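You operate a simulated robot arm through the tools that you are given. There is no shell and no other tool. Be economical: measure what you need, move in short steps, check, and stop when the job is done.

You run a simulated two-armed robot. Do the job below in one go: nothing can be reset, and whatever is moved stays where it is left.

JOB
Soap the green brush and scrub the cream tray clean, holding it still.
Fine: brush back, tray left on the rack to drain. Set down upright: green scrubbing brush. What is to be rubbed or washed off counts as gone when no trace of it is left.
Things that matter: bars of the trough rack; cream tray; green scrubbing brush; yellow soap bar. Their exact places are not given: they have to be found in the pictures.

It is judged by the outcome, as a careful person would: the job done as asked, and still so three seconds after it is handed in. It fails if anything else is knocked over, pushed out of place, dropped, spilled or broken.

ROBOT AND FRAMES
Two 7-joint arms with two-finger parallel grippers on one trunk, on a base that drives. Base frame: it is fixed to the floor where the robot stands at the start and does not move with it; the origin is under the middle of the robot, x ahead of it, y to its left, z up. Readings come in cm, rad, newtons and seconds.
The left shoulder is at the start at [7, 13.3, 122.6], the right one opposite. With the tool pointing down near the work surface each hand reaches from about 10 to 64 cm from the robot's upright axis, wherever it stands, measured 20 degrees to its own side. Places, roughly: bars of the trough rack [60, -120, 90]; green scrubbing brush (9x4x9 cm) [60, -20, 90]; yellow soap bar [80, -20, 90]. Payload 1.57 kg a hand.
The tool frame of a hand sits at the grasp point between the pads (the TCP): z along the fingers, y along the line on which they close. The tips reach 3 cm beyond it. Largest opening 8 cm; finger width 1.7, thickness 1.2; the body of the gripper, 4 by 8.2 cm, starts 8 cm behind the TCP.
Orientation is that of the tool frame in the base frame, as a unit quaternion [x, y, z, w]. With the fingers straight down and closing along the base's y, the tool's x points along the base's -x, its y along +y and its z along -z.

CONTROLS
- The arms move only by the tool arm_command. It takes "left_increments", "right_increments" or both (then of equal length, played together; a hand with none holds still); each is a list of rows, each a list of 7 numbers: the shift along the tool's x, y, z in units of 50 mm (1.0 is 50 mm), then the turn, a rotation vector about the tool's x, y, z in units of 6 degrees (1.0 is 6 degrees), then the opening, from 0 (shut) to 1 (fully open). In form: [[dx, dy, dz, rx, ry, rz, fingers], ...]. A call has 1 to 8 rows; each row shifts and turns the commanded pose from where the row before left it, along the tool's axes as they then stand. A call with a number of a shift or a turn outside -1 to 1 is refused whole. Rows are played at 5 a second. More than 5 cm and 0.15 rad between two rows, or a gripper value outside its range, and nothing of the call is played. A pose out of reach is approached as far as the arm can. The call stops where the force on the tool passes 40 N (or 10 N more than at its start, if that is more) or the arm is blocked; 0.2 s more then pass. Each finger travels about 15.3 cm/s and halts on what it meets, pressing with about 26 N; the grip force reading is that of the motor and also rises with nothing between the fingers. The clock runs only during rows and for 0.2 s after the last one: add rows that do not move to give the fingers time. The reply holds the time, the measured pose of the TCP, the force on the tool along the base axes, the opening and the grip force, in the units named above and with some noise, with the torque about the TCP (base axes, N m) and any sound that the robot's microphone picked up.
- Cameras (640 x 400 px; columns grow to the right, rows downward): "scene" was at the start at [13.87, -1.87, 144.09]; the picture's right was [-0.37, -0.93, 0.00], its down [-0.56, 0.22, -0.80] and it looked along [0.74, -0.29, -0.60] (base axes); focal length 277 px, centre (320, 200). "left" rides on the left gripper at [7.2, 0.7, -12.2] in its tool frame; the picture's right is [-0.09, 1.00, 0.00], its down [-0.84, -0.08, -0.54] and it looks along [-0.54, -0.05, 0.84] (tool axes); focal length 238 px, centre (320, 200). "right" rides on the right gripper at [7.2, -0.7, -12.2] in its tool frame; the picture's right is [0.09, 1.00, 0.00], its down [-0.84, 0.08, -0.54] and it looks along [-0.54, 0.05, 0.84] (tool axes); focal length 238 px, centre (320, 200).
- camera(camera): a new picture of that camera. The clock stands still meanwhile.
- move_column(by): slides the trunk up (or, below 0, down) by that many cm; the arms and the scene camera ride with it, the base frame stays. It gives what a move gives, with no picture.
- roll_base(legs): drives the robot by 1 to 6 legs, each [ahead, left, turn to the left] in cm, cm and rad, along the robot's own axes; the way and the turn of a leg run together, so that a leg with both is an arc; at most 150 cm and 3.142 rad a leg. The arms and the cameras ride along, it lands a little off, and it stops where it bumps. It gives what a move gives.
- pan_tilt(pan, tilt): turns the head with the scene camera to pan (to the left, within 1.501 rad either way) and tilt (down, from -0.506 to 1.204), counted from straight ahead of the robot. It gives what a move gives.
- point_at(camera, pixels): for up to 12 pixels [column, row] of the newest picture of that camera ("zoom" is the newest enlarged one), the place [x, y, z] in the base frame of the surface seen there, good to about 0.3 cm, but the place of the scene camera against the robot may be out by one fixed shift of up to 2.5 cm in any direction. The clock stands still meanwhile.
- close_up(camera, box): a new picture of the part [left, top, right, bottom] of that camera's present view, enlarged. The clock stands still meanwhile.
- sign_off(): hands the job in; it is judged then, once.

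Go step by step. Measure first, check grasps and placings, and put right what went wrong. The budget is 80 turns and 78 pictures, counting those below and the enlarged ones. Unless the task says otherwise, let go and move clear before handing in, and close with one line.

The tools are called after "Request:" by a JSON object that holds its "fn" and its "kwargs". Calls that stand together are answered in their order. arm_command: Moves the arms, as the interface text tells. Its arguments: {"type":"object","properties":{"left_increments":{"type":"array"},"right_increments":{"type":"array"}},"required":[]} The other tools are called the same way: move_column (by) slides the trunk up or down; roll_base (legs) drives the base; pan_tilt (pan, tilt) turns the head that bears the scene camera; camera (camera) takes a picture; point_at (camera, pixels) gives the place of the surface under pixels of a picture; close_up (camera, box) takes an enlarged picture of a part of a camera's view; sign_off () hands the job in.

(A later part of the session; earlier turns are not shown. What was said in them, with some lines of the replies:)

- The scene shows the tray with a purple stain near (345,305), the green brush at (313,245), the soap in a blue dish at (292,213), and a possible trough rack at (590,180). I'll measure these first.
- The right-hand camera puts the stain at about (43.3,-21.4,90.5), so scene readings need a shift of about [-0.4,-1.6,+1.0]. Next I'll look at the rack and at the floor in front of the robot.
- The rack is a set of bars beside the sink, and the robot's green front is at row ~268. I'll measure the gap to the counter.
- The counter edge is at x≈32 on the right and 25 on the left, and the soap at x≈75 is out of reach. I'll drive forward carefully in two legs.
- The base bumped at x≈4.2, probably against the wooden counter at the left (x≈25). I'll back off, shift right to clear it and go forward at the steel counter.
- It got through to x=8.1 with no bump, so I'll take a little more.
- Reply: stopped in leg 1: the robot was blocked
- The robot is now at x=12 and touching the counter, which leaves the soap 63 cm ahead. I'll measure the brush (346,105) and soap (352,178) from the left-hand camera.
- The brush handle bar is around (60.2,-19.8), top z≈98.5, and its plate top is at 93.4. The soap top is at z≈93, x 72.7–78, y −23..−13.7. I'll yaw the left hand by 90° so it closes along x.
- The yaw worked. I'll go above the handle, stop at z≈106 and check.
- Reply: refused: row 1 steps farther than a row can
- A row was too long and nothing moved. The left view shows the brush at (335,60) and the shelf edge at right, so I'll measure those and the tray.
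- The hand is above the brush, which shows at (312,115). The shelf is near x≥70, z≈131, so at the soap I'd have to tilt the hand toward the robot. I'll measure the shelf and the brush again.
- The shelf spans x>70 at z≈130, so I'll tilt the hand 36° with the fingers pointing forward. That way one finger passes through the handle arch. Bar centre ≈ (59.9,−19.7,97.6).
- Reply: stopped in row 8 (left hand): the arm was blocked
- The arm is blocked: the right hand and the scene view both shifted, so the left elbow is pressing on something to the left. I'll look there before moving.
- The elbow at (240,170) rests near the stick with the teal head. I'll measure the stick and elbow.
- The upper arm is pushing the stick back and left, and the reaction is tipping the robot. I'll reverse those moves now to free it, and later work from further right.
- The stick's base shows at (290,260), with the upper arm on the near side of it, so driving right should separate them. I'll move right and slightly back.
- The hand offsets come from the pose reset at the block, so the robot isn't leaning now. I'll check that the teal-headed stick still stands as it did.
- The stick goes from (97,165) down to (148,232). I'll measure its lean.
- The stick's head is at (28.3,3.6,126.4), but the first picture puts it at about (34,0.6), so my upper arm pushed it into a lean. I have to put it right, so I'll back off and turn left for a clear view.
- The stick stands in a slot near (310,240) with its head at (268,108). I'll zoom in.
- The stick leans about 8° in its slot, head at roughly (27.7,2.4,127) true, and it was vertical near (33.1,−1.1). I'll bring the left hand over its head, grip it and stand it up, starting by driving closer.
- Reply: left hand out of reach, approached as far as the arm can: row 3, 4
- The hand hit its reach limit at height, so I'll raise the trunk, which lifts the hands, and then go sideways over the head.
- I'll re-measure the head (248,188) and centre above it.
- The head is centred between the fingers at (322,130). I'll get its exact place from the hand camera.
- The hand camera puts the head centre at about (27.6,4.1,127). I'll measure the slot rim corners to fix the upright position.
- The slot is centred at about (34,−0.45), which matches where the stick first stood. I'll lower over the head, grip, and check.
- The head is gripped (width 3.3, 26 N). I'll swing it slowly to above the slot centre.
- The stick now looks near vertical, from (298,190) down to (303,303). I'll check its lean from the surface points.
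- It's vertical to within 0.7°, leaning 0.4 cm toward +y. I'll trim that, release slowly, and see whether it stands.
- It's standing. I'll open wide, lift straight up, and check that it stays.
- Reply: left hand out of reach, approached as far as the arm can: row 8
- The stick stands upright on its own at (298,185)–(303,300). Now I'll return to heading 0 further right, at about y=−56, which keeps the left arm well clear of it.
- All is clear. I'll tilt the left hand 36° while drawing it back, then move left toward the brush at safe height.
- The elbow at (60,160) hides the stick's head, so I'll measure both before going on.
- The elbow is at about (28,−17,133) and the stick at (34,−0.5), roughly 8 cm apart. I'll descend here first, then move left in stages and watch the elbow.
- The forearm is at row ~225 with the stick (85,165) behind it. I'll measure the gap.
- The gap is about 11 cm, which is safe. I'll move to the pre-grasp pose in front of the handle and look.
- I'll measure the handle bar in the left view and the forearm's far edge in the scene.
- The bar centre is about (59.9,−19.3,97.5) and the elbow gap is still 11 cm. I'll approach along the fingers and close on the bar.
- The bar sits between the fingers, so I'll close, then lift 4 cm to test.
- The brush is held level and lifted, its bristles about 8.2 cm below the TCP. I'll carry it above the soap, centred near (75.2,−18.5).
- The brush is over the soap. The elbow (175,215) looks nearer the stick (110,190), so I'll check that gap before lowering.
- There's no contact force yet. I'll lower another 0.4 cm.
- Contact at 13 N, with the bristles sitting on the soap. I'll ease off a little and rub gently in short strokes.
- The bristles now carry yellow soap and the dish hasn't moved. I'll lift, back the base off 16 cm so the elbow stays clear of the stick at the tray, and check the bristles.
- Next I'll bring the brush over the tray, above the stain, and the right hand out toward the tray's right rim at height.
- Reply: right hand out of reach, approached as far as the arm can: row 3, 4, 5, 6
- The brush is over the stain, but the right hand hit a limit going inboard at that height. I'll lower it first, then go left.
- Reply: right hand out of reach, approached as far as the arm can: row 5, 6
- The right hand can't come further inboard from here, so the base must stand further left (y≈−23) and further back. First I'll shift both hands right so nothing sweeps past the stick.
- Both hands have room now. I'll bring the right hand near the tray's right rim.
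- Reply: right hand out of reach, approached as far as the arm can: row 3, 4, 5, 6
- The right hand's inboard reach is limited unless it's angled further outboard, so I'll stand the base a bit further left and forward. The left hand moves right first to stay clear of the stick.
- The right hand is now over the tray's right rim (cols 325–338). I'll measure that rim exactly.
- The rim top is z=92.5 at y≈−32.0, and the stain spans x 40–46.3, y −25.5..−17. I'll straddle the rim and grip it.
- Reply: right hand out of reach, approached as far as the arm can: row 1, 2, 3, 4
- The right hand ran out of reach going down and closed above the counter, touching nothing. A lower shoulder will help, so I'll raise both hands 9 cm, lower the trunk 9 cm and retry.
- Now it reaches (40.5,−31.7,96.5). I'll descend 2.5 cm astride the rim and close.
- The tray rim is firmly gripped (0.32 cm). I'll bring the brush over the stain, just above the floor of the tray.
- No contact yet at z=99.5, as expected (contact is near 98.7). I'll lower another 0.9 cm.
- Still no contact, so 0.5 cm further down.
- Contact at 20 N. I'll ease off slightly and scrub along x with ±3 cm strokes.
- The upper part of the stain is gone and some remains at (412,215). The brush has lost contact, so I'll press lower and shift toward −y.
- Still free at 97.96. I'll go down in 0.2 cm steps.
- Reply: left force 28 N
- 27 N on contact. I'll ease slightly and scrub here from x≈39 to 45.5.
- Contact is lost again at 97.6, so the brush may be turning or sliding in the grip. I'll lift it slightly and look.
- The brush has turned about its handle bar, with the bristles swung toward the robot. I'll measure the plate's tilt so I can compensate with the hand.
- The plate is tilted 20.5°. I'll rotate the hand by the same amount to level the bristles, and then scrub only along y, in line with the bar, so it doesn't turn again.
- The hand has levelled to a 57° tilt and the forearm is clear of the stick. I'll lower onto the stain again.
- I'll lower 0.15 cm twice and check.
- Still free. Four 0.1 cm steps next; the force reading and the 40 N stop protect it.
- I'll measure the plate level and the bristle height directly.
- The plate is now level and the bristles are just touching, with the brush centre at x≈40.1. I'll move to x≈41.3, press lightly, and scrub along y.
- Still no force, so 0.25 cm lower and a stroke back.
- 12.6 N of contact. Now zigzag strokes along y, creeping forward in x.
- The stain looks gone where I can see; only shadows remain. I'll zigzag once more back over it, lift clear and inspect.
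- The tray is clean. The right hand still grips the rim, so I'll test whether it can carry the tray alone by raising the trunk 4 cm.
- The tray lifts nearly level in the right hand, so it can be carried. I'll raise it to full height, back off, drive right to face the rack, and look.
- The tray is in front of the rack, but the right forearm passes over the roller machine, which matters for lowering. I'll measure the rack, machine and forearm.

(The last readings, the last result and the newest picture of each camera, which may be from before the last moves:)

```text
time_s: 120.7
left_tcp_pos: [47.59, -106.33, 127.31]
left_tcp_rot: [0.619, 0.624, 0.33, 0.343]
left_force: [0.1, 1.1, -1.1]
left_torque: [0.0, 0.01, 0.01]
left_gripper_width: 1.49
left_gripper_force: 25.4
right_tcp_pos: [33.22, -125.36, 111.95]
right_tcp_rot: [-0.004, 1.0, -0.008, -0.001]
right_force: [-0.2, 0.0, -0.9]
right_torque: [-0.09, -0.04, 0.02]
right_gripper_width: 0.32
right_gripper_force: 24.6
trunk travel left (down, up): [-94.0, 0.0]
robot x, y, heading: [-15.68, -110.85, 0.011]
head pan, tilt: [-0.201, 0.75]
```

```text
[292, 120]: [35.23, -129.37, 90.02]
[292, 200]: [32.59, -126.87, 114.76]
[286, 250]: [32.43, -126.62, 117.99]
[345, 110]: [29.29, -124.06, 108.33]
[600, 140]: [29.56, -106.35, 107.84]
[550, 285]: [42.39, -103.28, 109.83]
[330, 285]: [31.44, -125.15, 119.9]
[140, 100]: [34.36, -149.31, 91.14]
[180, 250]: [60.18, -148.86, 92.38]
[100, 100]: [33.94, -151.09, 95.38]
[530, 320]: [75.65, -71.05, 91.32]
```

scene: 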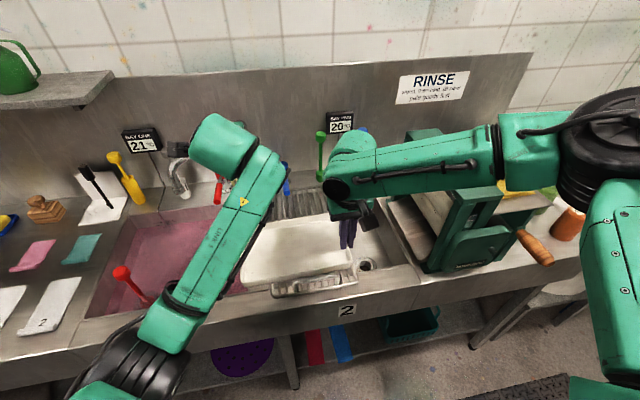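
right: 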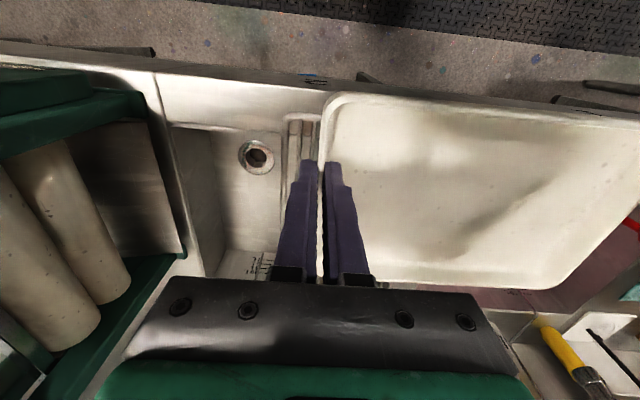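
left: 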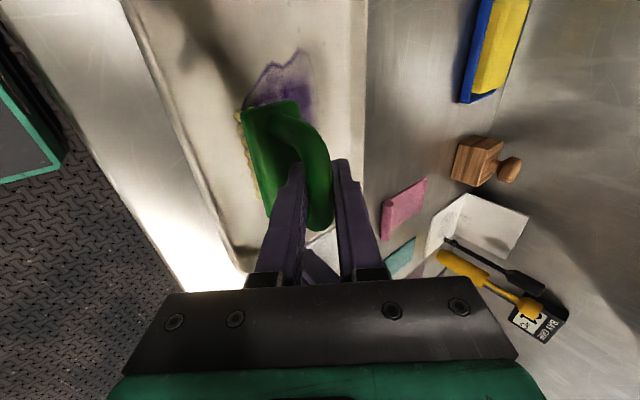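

The rack spans about x 35–76, y −103..−129, with bars at z≈90, and the forearm stays in front of the machine. I'll move the tray over the rack's middle, lower it, release, and rise.

Request:
{"fn": "roll_base", "kwargs": {"legs": [[0, -2.7, -0.009], [15.5, 0, 0]]}}

Request:
{"fn": "move_column", "kwargs": {"by": -15.5}}

Request:
{"fn": "move_column", "kwargs": {"by": -2}}

Request:
{"fn": "camera", "kwargs": {"camera": "right"}}

Request:
{"fn": "point_at", "kwargs": {"camera": "right", "pixels": [[345, 100], [620, 130], [540, 285], [292, 120], [292, 160], [600, 180], [270, 100], [310, 80], [450, 70], [450, 150]]}}

```text
time_s: 122.5
left_tcp_pos: [62.63, -109.56, 127.61]
left_tcp_rot: [0.621, 0.623, 0.329, 0.344]
left_force: [0.3, 0.5, -1.5]
left_torque: [-0.01, 0.02, 0.0]
left_gripper_width: 1.5
left_gripper_force: 26.1
right_tcp_pos: [48.18, -128.44, 112.01]
right_tcp_rot: [-0.001, 1.0, -0.007, 0.001]
right_force: [-0.4, -0.4, -1.7]
right_torque: [-0.12, 0.05, -0.03]
right_gripper_width: 0.34
right_gripper_force: 24.4
trunk travel left (down, up): [-94.0, 0.0]
robot x, y, heading: [-0.6, -114.07, -0.001]
head pan, tilt: [-0.201, 0.75]
```

```text
time_s: 124.3
left_tcp_pos: [62.82, -109.36, 111.98]
left_tcp_rot: [0.621, 0.622, 0.329, 0.344]
left_force: [-0.2, 0.5, -0.7]
left_torque: [-0.01, 0.0, 0.0]
left_gripper_width: 1.48
left_gripper_force: 25.8
right_tcp_pos: [48.43, -128.29, 96.45]
right_tcp_rot: [-0.001, 1.0, -0.008, -0.001]
right_force: [-0.4, -0.1, -0.5]
right_torque: [-0.12, 0.03, -0.03]
right_gripper_width: 0.32
right_gripper_force: 24.1
trunk travel left (down, up): [-78.5, 15.5]
robot x, y, heading: [-0.63, -113.89, -0.003]
head pan, tilt: [-0.201, 0.75]
```

```text
time_s: 124.9
left_tcp_pos: [62.61, -109.4, 110.0]
left_tcp_rot: [0.621, 0.623, 0.328, 0.345]
left_force: [-0.8, 0.3, -1.3]
left_torque: [-0.01, 0.02, 0.03]
left_gripper_width: 1.48
left_gripper_force: 26.2
right_tcp_pos: [48.5, -128.32, 94.64]
right_tcp_rot: [-0.001, 1.0, -0.007, 0.003]
right_force: [2.9, -0.2, 19.7]
right_torque: [0.36, -0.26, -0.01]
right_gripper_width: 0.33
right_gripper_force: 24.2
trunk travel left (down, up): [-76.5, 17.5]
robot x, y, heading: [-0.52, -113.69, 0.006]
head pan, tilt: [-0.201, 0.75]
```

```text
3 pictures are left
```

right: 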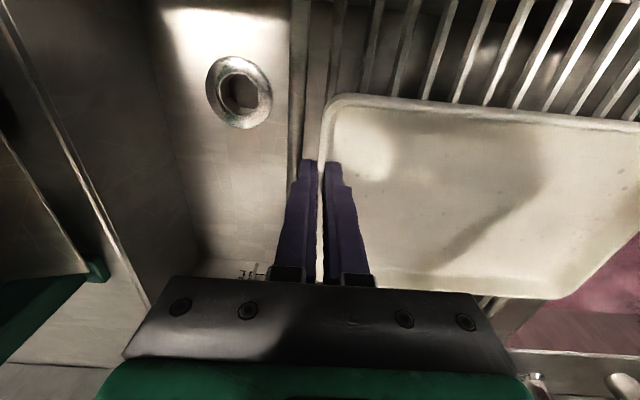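

```text
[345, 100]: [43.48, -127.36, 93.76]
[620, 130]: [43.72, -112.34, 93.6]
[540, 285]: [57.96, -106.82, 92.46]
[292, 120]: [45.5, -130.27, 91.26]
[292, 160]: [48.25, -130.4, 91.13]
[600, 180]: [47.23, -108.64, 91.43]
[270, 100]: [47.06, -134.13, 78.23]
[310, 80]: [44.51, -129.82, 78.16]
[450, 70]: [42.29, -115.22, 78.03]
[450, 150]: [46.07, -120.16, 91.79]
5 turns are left
```

The tray rests on the bars (20 N contact, bars at z≈91.2, tray y −128..−106). I'll release, lift clear, and drive back to face the brush's place.

Request:
{"fn": "arm_command", "kwargs": {"right_increments": [[0, 0, 0, 0, 0, 0, 0.15], [0, 0, 0, 0, 0, 0, 0.3], [0, 0, 0, 0, 0, 0, 0.3], [0, 0, -0.4, 0, 0, 0, 0.3], [0, 0, -0.8, 0, 0, 0, 0.3], [0, 0, -0.8, 0, 0, 0, 0.3]]}}

Request:
{"fn": "move_column", "kwargs": {"by": 10}}

Request:
{"fn": "roll_base", "kwargs": {"legs": [[-8, 0, 0], [0, 33.5, 0], [0, 33.5, 0], [2, 0, 0]]}}

Request:
{"fn": "arm_command", "kwargs": {"left_increments": [[0.8, 0, 0, 0, 0, 0, 0.05], [0.8, 0, 0, 0, 0, 0, 0.05], [0.8, 0, 0, 0, 0, 0, 0.05], [0.8, 0, 0, 0, 0, 0, 0.05], [0, -0.5, 0.33, 0, 0, 0, 0.05], [0, -0.5, 0.33, 0, 0, 0, 0.05], [0, 0, 0, 0, 0, 0, 0.05]]}}

Request:
{"fn": "pan_tilt", "kwargs": {"pan": 0.2, "tilt": 0.75}}

Request:
{"fn": "camera", "kwargs": {"camera": "left"}}

Request:
{"fn": "point_at", "kwargs": {"camera": "left", "pixels": [[210, 131], [220, 160], [240, 130], [255, 125], [265, 115], [245, 200], [255, 235], [270, 140], [220, 190], [300, 130], [235, 120], [230, 180]]}}

```text
time_s: 126.3
left_tcp_pos: [62.83, -109.38, 110.01]
left_tcp_rot: [0.622, 0.623, 0.328, 0.344]
left_force: [-0.9, 0.2, -0.8]
left_torque: [-0.01, 0.0, -0.01]
left_gripper_width: 1.46
left_gripper_force: 26.1
right_tcp_pos: [48.43, -128.1, 104.57]
right_tcp_rot: [-0.001, 1.0, -0.009, -0.002]
right_force: [-0.2, -0.2, 0.5]
right_torque: [0.02, -0.02, -0.04]
right_gripper_width: 2.42
right_gripper_force: 0.1
trunk travel left (down, up): [-76.5, 17.5]
robot x, y, heading: [-0.55, -113.93, 0.003]
head pan, tilt: [-0.201, 0.75]
```

```text
time_s: 127.7
left_tcp_pos: [62.87, -109.43, 119.95]
left_tcp_rot: [0.621, 0.623, 0.328, 0.344]
left_force: [0.1, 0.1, -1.0]
left_torque: [0.0, 0.0, 0.03]
left_gripper_width: 1.51
left_gripper_force: 25.9
right_tcp_pos: [48.49, -128.19, 114.39]
right_tcp_rot: [-0.001, 1.0, -0.008, -0.001]
right_force: [0.4, -0.4, 0.8]
right_torque: [-0.01, -0.04, -0.01]
right_gripper_width: 2.38
right_gripper_force: 0.1
trunk travel left (down, up): [-86.5, 7.5]
robot x, y, heading: [-0.36, -113.8, 0.007]
head pan, tilt: [-0.201, 0.75]
```

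```text
time_s: 132.7
left_tcp_pos: [56.02, -42.1, 120.29]
left_tcp_rot: [0.618, 0.624, 0.331, 0.345]
left_force: [-0.7, -0.2, -0.5]
left_torque: [0.02, -0.02, 0.01]
left_gripper_width: 1.48
left_gripper_force: 26.3
right_tcp_pos: [41.64, -60.94, 114.65]
right_tcp_rot: [-0.004, 1.0, -0.008, 0.002]
right_force: [-0.8, 0.3, 0.7]
right_torque: [0.03, -0.03, 0.01]
right_gripper_width: 2.39
right_gripper_force: 0.0
trunk travel left (down, up): [-86.5, 7.5]
robot x, y, heading: [-6.77, -46.78, 0.01]
head pan, tilt: [-0.201, 0.75]
```

```text
time_s: 134.3
left_tcp_pos: [56.55, -26.27, 113.55]
left_tcp_rot: [0.619, 0.625, 0.33, 0.343]
left_force: [-0.3, 0.7, -1.1]
left_torque: [0.0, 0.0, 0.01]
left_gripper_width: 1.48
left_gripper_force: 26.4
right_tcp_pos: [42.25, -60.81, 114.5]
right_tcp_rot: [-0.005, 1.0, -0.007, -0.001]
right_force: [0.0, 0.1, 0.2]
right_torque: [0.0, 0.02, -0.02]
right_gripper_width: 2.4
right_gripper_force: 0.0
trunk travel left (down, up): [-86.5, 7.5]
robot x, y, heading: [-6.82, -47.22, 0.006]
head pan, tilt: [-0.201, 0.75]
```

```text
time_s: 135.2
left_tcp_pos: [56.5, -26.37, 113.64]
left_tcp_rot: [0.619, 0.625, 0.33, 0.343]
left_force: [1.5, -0.5, -0.8]
left_torque: [0.01, 0.0, 0.0]
left_gripper_width: 1.49
left_gripper_force: 25.6
right_tcp_pos: [42.24, -61.01, 114.39]
right_tcp_rot: [-0.005, 1.0, -0.008, -0.001]
right_force: [-0.4, 0.0, 0.7]
right_torque: [-0.01, 0.03, 0.01]
right_gripper_width: 2.39
right_gripper_force: 0.0
trunk travel left (down, up): [-86.5, 7.5]
robot x, y, heading: [-6.76, -46.77, 0.007]
head pan, tilt: [0.201, 0.75]
```

```text
2 pictures are left
```

left: 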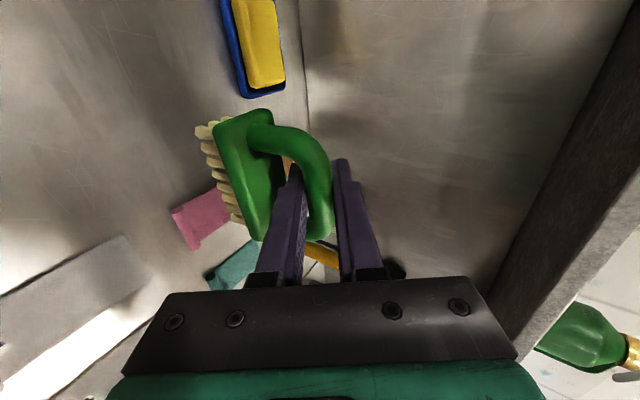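

```text
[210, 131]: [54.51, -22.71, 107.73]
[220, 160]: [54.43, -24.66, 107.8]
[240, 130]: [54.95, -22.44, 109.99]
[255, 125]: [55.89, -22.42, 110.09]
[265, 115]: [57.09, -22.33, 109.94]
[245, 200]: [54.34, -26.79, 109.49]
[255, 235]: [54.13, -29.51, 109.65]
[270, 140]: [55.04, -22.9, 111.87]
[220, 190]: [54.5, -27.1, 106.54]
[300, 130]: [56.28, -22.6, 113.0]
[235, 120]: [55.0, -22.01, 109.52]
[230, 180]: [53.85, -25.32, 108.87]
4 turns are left
```

The plate is level, and the brush centre is at TCP+(−1.0,+0.6). I'll move to its original spot, centre (60.0,−19.6), and lower to contact before releasing.

Request:
{"fn": "arm_command", "kwargs": {"left_increments": [[0.615, 0.245, 0.377, 0, 0, 0, 0.05], [0.615, 0.245, 0.377, 0, 0, 0, 0.05], [0, -0.67, 0.4376, 0, 0, 0, 0.05], [0, -0.67, 0.4376, 0, 0, 0, 0.05], [0, -0.67, 0.4376, 0, 0, 0, 0.05], [0, -0.64, 0.418, 0, 0, 0, 0.05], [0, 0, 0, 0, 0, 0, 0.05]]}}

Request:
{"fn": "arm_command", "kwargs": {"left_increments": [[0, -0.025, 0.0164, 0, 0, 0, 0.05], [0, -0.025, 0.0164, 0, 0, 0, 0.05], [0, 0, 0, 0, 0, 0, 0.05]]}}

```text
time_s: 136.8
left_tcp_pos: [61.33, -20.45, 97.56]
left_tcp_rot: [0.619, 0.624, 0.33, 0.343]
left_force: [-0.1, 0.4, -1.0]
left_torque: [0.02, 0.03, 0.0]
left_gripper_width: 1.51
left_gripper_force: 26.0
right_tcp_pos: [42.2, -61.03, 114.48]
right_tcp_rot: [-0.004, 1.0, -0.007, -0.001]
right_force: [0.1, -0.2, -0.2]
right_torque: [0.02, -0.03, 0.03]
right_gripper_width: 2.4
right_gripper_force: 0.1
trunk travel left (down, up): [-86.5, 7.5]
robot x, y, heading: [-7.31, -46.84, 0.007]
head pan, tilt: [0.201, 0.75]
```

```text
time_s: 137.6
left_tcp_pos: [61.16, -20.52, 97.2]
left_tcp_rot: [0.619, 0.625, 0.33, 0.343]
left_force: [-0.2, 0.2, -0.4]
left_torque: [0.0, -0.03, -0.02]
left_gripper_width: 1.5
left_gripper_force: 26.4
right_tcp_pos: [42.26, -60.97, 114.38]
right_tcp_rot: [-0.005, 1.0, -0.007, -0.001]
right_force: [0.8, 0.5, 0.8]
right_torque: [-0.03, 0.02, 0.02]
right_gripper_width: 2.38
right_gripper_force: 0.1
trunk travel left (down, up): [-86.5, 7.5]
robot x, y, heading: [-6.77, -46.48, 0.007]
head pan, tilt: [0.201, 0.75]
3 turns are left
```

No contact yet, 0.1–0.2 cm above. I'll set it down, open just enough, back the fingers straight out, and photograph both brush and tray.

Request:
{"fn": "arm_command", "kwargs": {"left_increments": [[0, -0.017, 0.011, 0, 0, 0, 0.05], [0, -0.012, 0.008, 0, 0, 0, 0.05], [0, 0, 0, 0, 0, 0, 0.05], [0, 0, 0, 0, 0, 0, 0.22], [0, 0, 0, 0, 0, 0, 0.27], [0, 0, 0, 0, 0, 0, 0.27]]}}

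Request:
{"fn": "arm_command", "kwargs": {"left_increments": [[0, 0, -0.3, 0, 0, 0, 0.27], [0, 0, -0.5, 0, 0, 0, 0.27], [0, 0, -0.6, 0, 0, 0, 0.27], [0, 0, -0.6, 0, 0, 0, 0.27], [0, 0.6, -0.4, 0, 0, 0, 0.27], [-0.7, 0.5, -0.3, 0, 0, 0, 0.27], [-0.9, 0, 0, 0, 0, 0, 0.27], [-0.9, 0, 0, 0, 0, 0, 0.27]]}}

Request:
{"fn": "camera", "kwargs": {"camera": "scene"}}

Request:
{"fn": "pan_tilt", "kwargs": {"pan": -0.85, "tilt": 0.6}}

Request:
{"fn": "camera", "kwargs": {"camera": "scene"}}

```text
time_s: 139.0
left_tcp_pos: [61.06, -20.56, 97.18]
left_tcp_rot: [0.62, 0.624, 0.33, 0.343]
left_force: [0.3, 1.0, -0.6]
left_torque: [0.02, -0.02, 0.01]
left_gripper_width: 2.19
left_gripper_force: 0.0
right_tcp_pos: [42.07, -60.92, 114.36]
right_tcp_rot: [-0.005, 1.0, -0.008, -0.001]
right_force: [-0.1, 0.6, 0.0]
right_torque: [-0.02, -0.02, 0.01]
right_gripper_width: 2.41
right_gripper_force: 0.2
trunk travel left (down, up): [-86.5, 7.5]
robot x, y, heading: [-6.5, -46.68, 0.009]
head pan, tilt: [0.201, 0.75]
```

```text
time_s: 140.8
left_tcp_pos: [52.52, -32.86, 109.49]
left_tcp_rot: [0.619, 0.624, 0.33, 0.343]
left_force: [-0.1, 0.0, 1.4]
left_torque: [0.0, 0.03, 0.02]
left_gripper_width: 2.18
left_gripper_force: 0.1
right_tcp_pos: [42.27, -61.21, 114.46]
right_tcp_rot: [-0.004, 1.0, -0.007, -0.001]
right_force: [0.1, -0.3, 0.0]
right_torque: [0.0, -0.04, 0.05]
right_gripper_width: 2.41
right_gripper_force: 0.1
trunk travel left (down, up): [-86.5, 7.5]
robot x, y, heading: [-6.85, -46.83, 0.01]
head pan, tilt: [0.201, 0.75]
```

```text
1 pictures are left
```

scene: 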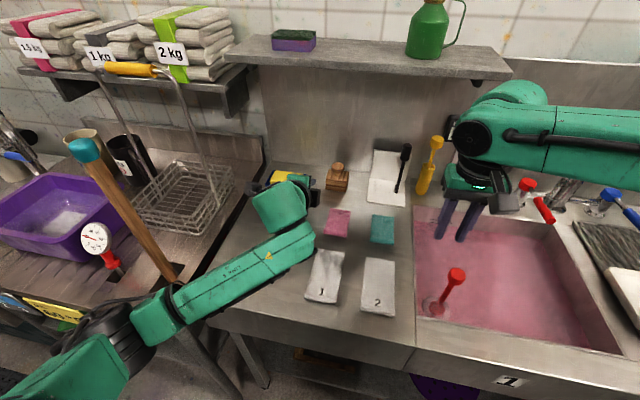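

```text
time_s: 142.1
left_tcp_pos: [52.63, -32.64, 109.37]
left_tcp_rot: [0.619, 0.625, 0.33, 0.343]
left_force: [-0.5, -0.8, -0.6]
left_torque: [-0.02, 0.02, 0.0]
left_gripper_width: 2.13
left_gripper_force: 0.2
right_tcp_pos: [42.3, -60.94, 114.4]
right_tcp_rot: [-0.005, 1.0, -0.008, -0.001]
right_force: [0.5, 0.1, -0.6]
right_torque: [0.02, -0.01, -0.01]
right_gripper_width: 2.41
right_gripper_force: 0.1
trunk travel left (down, up): [-86.5, 7.5]
robot x, y, heading: [-6.78, -47.2, 0.008]
head pan, tilt: [-0.85, 0.6]
```

```text
0 pictures are left
2 turns are left
```

scene: 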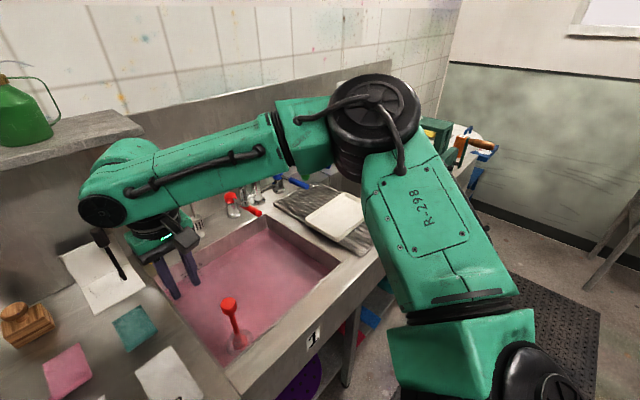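

The tray lies on the rack bars at (335,215) and the stick still stands. The brush was let down at its spot, and the fingers backed out with no force on them; the hand hid it in the last picture, so I couldn't confirm it by eye. Both hands are empty and clear, so I'm handing in.

Request:
{"fn": "sign_off", "kwargs": {}}

```text
The job is handed in.
```

I soaped the green brush, scrubbed the cream tray until no stain was visible while the right hand held it, and left the tray on the rack; I set the brush down level at its old spot but couldn't confirm in a picture that it's upright, and early on my arm tilted the teal-headed stick about 8°, which I stood back up in its slot.
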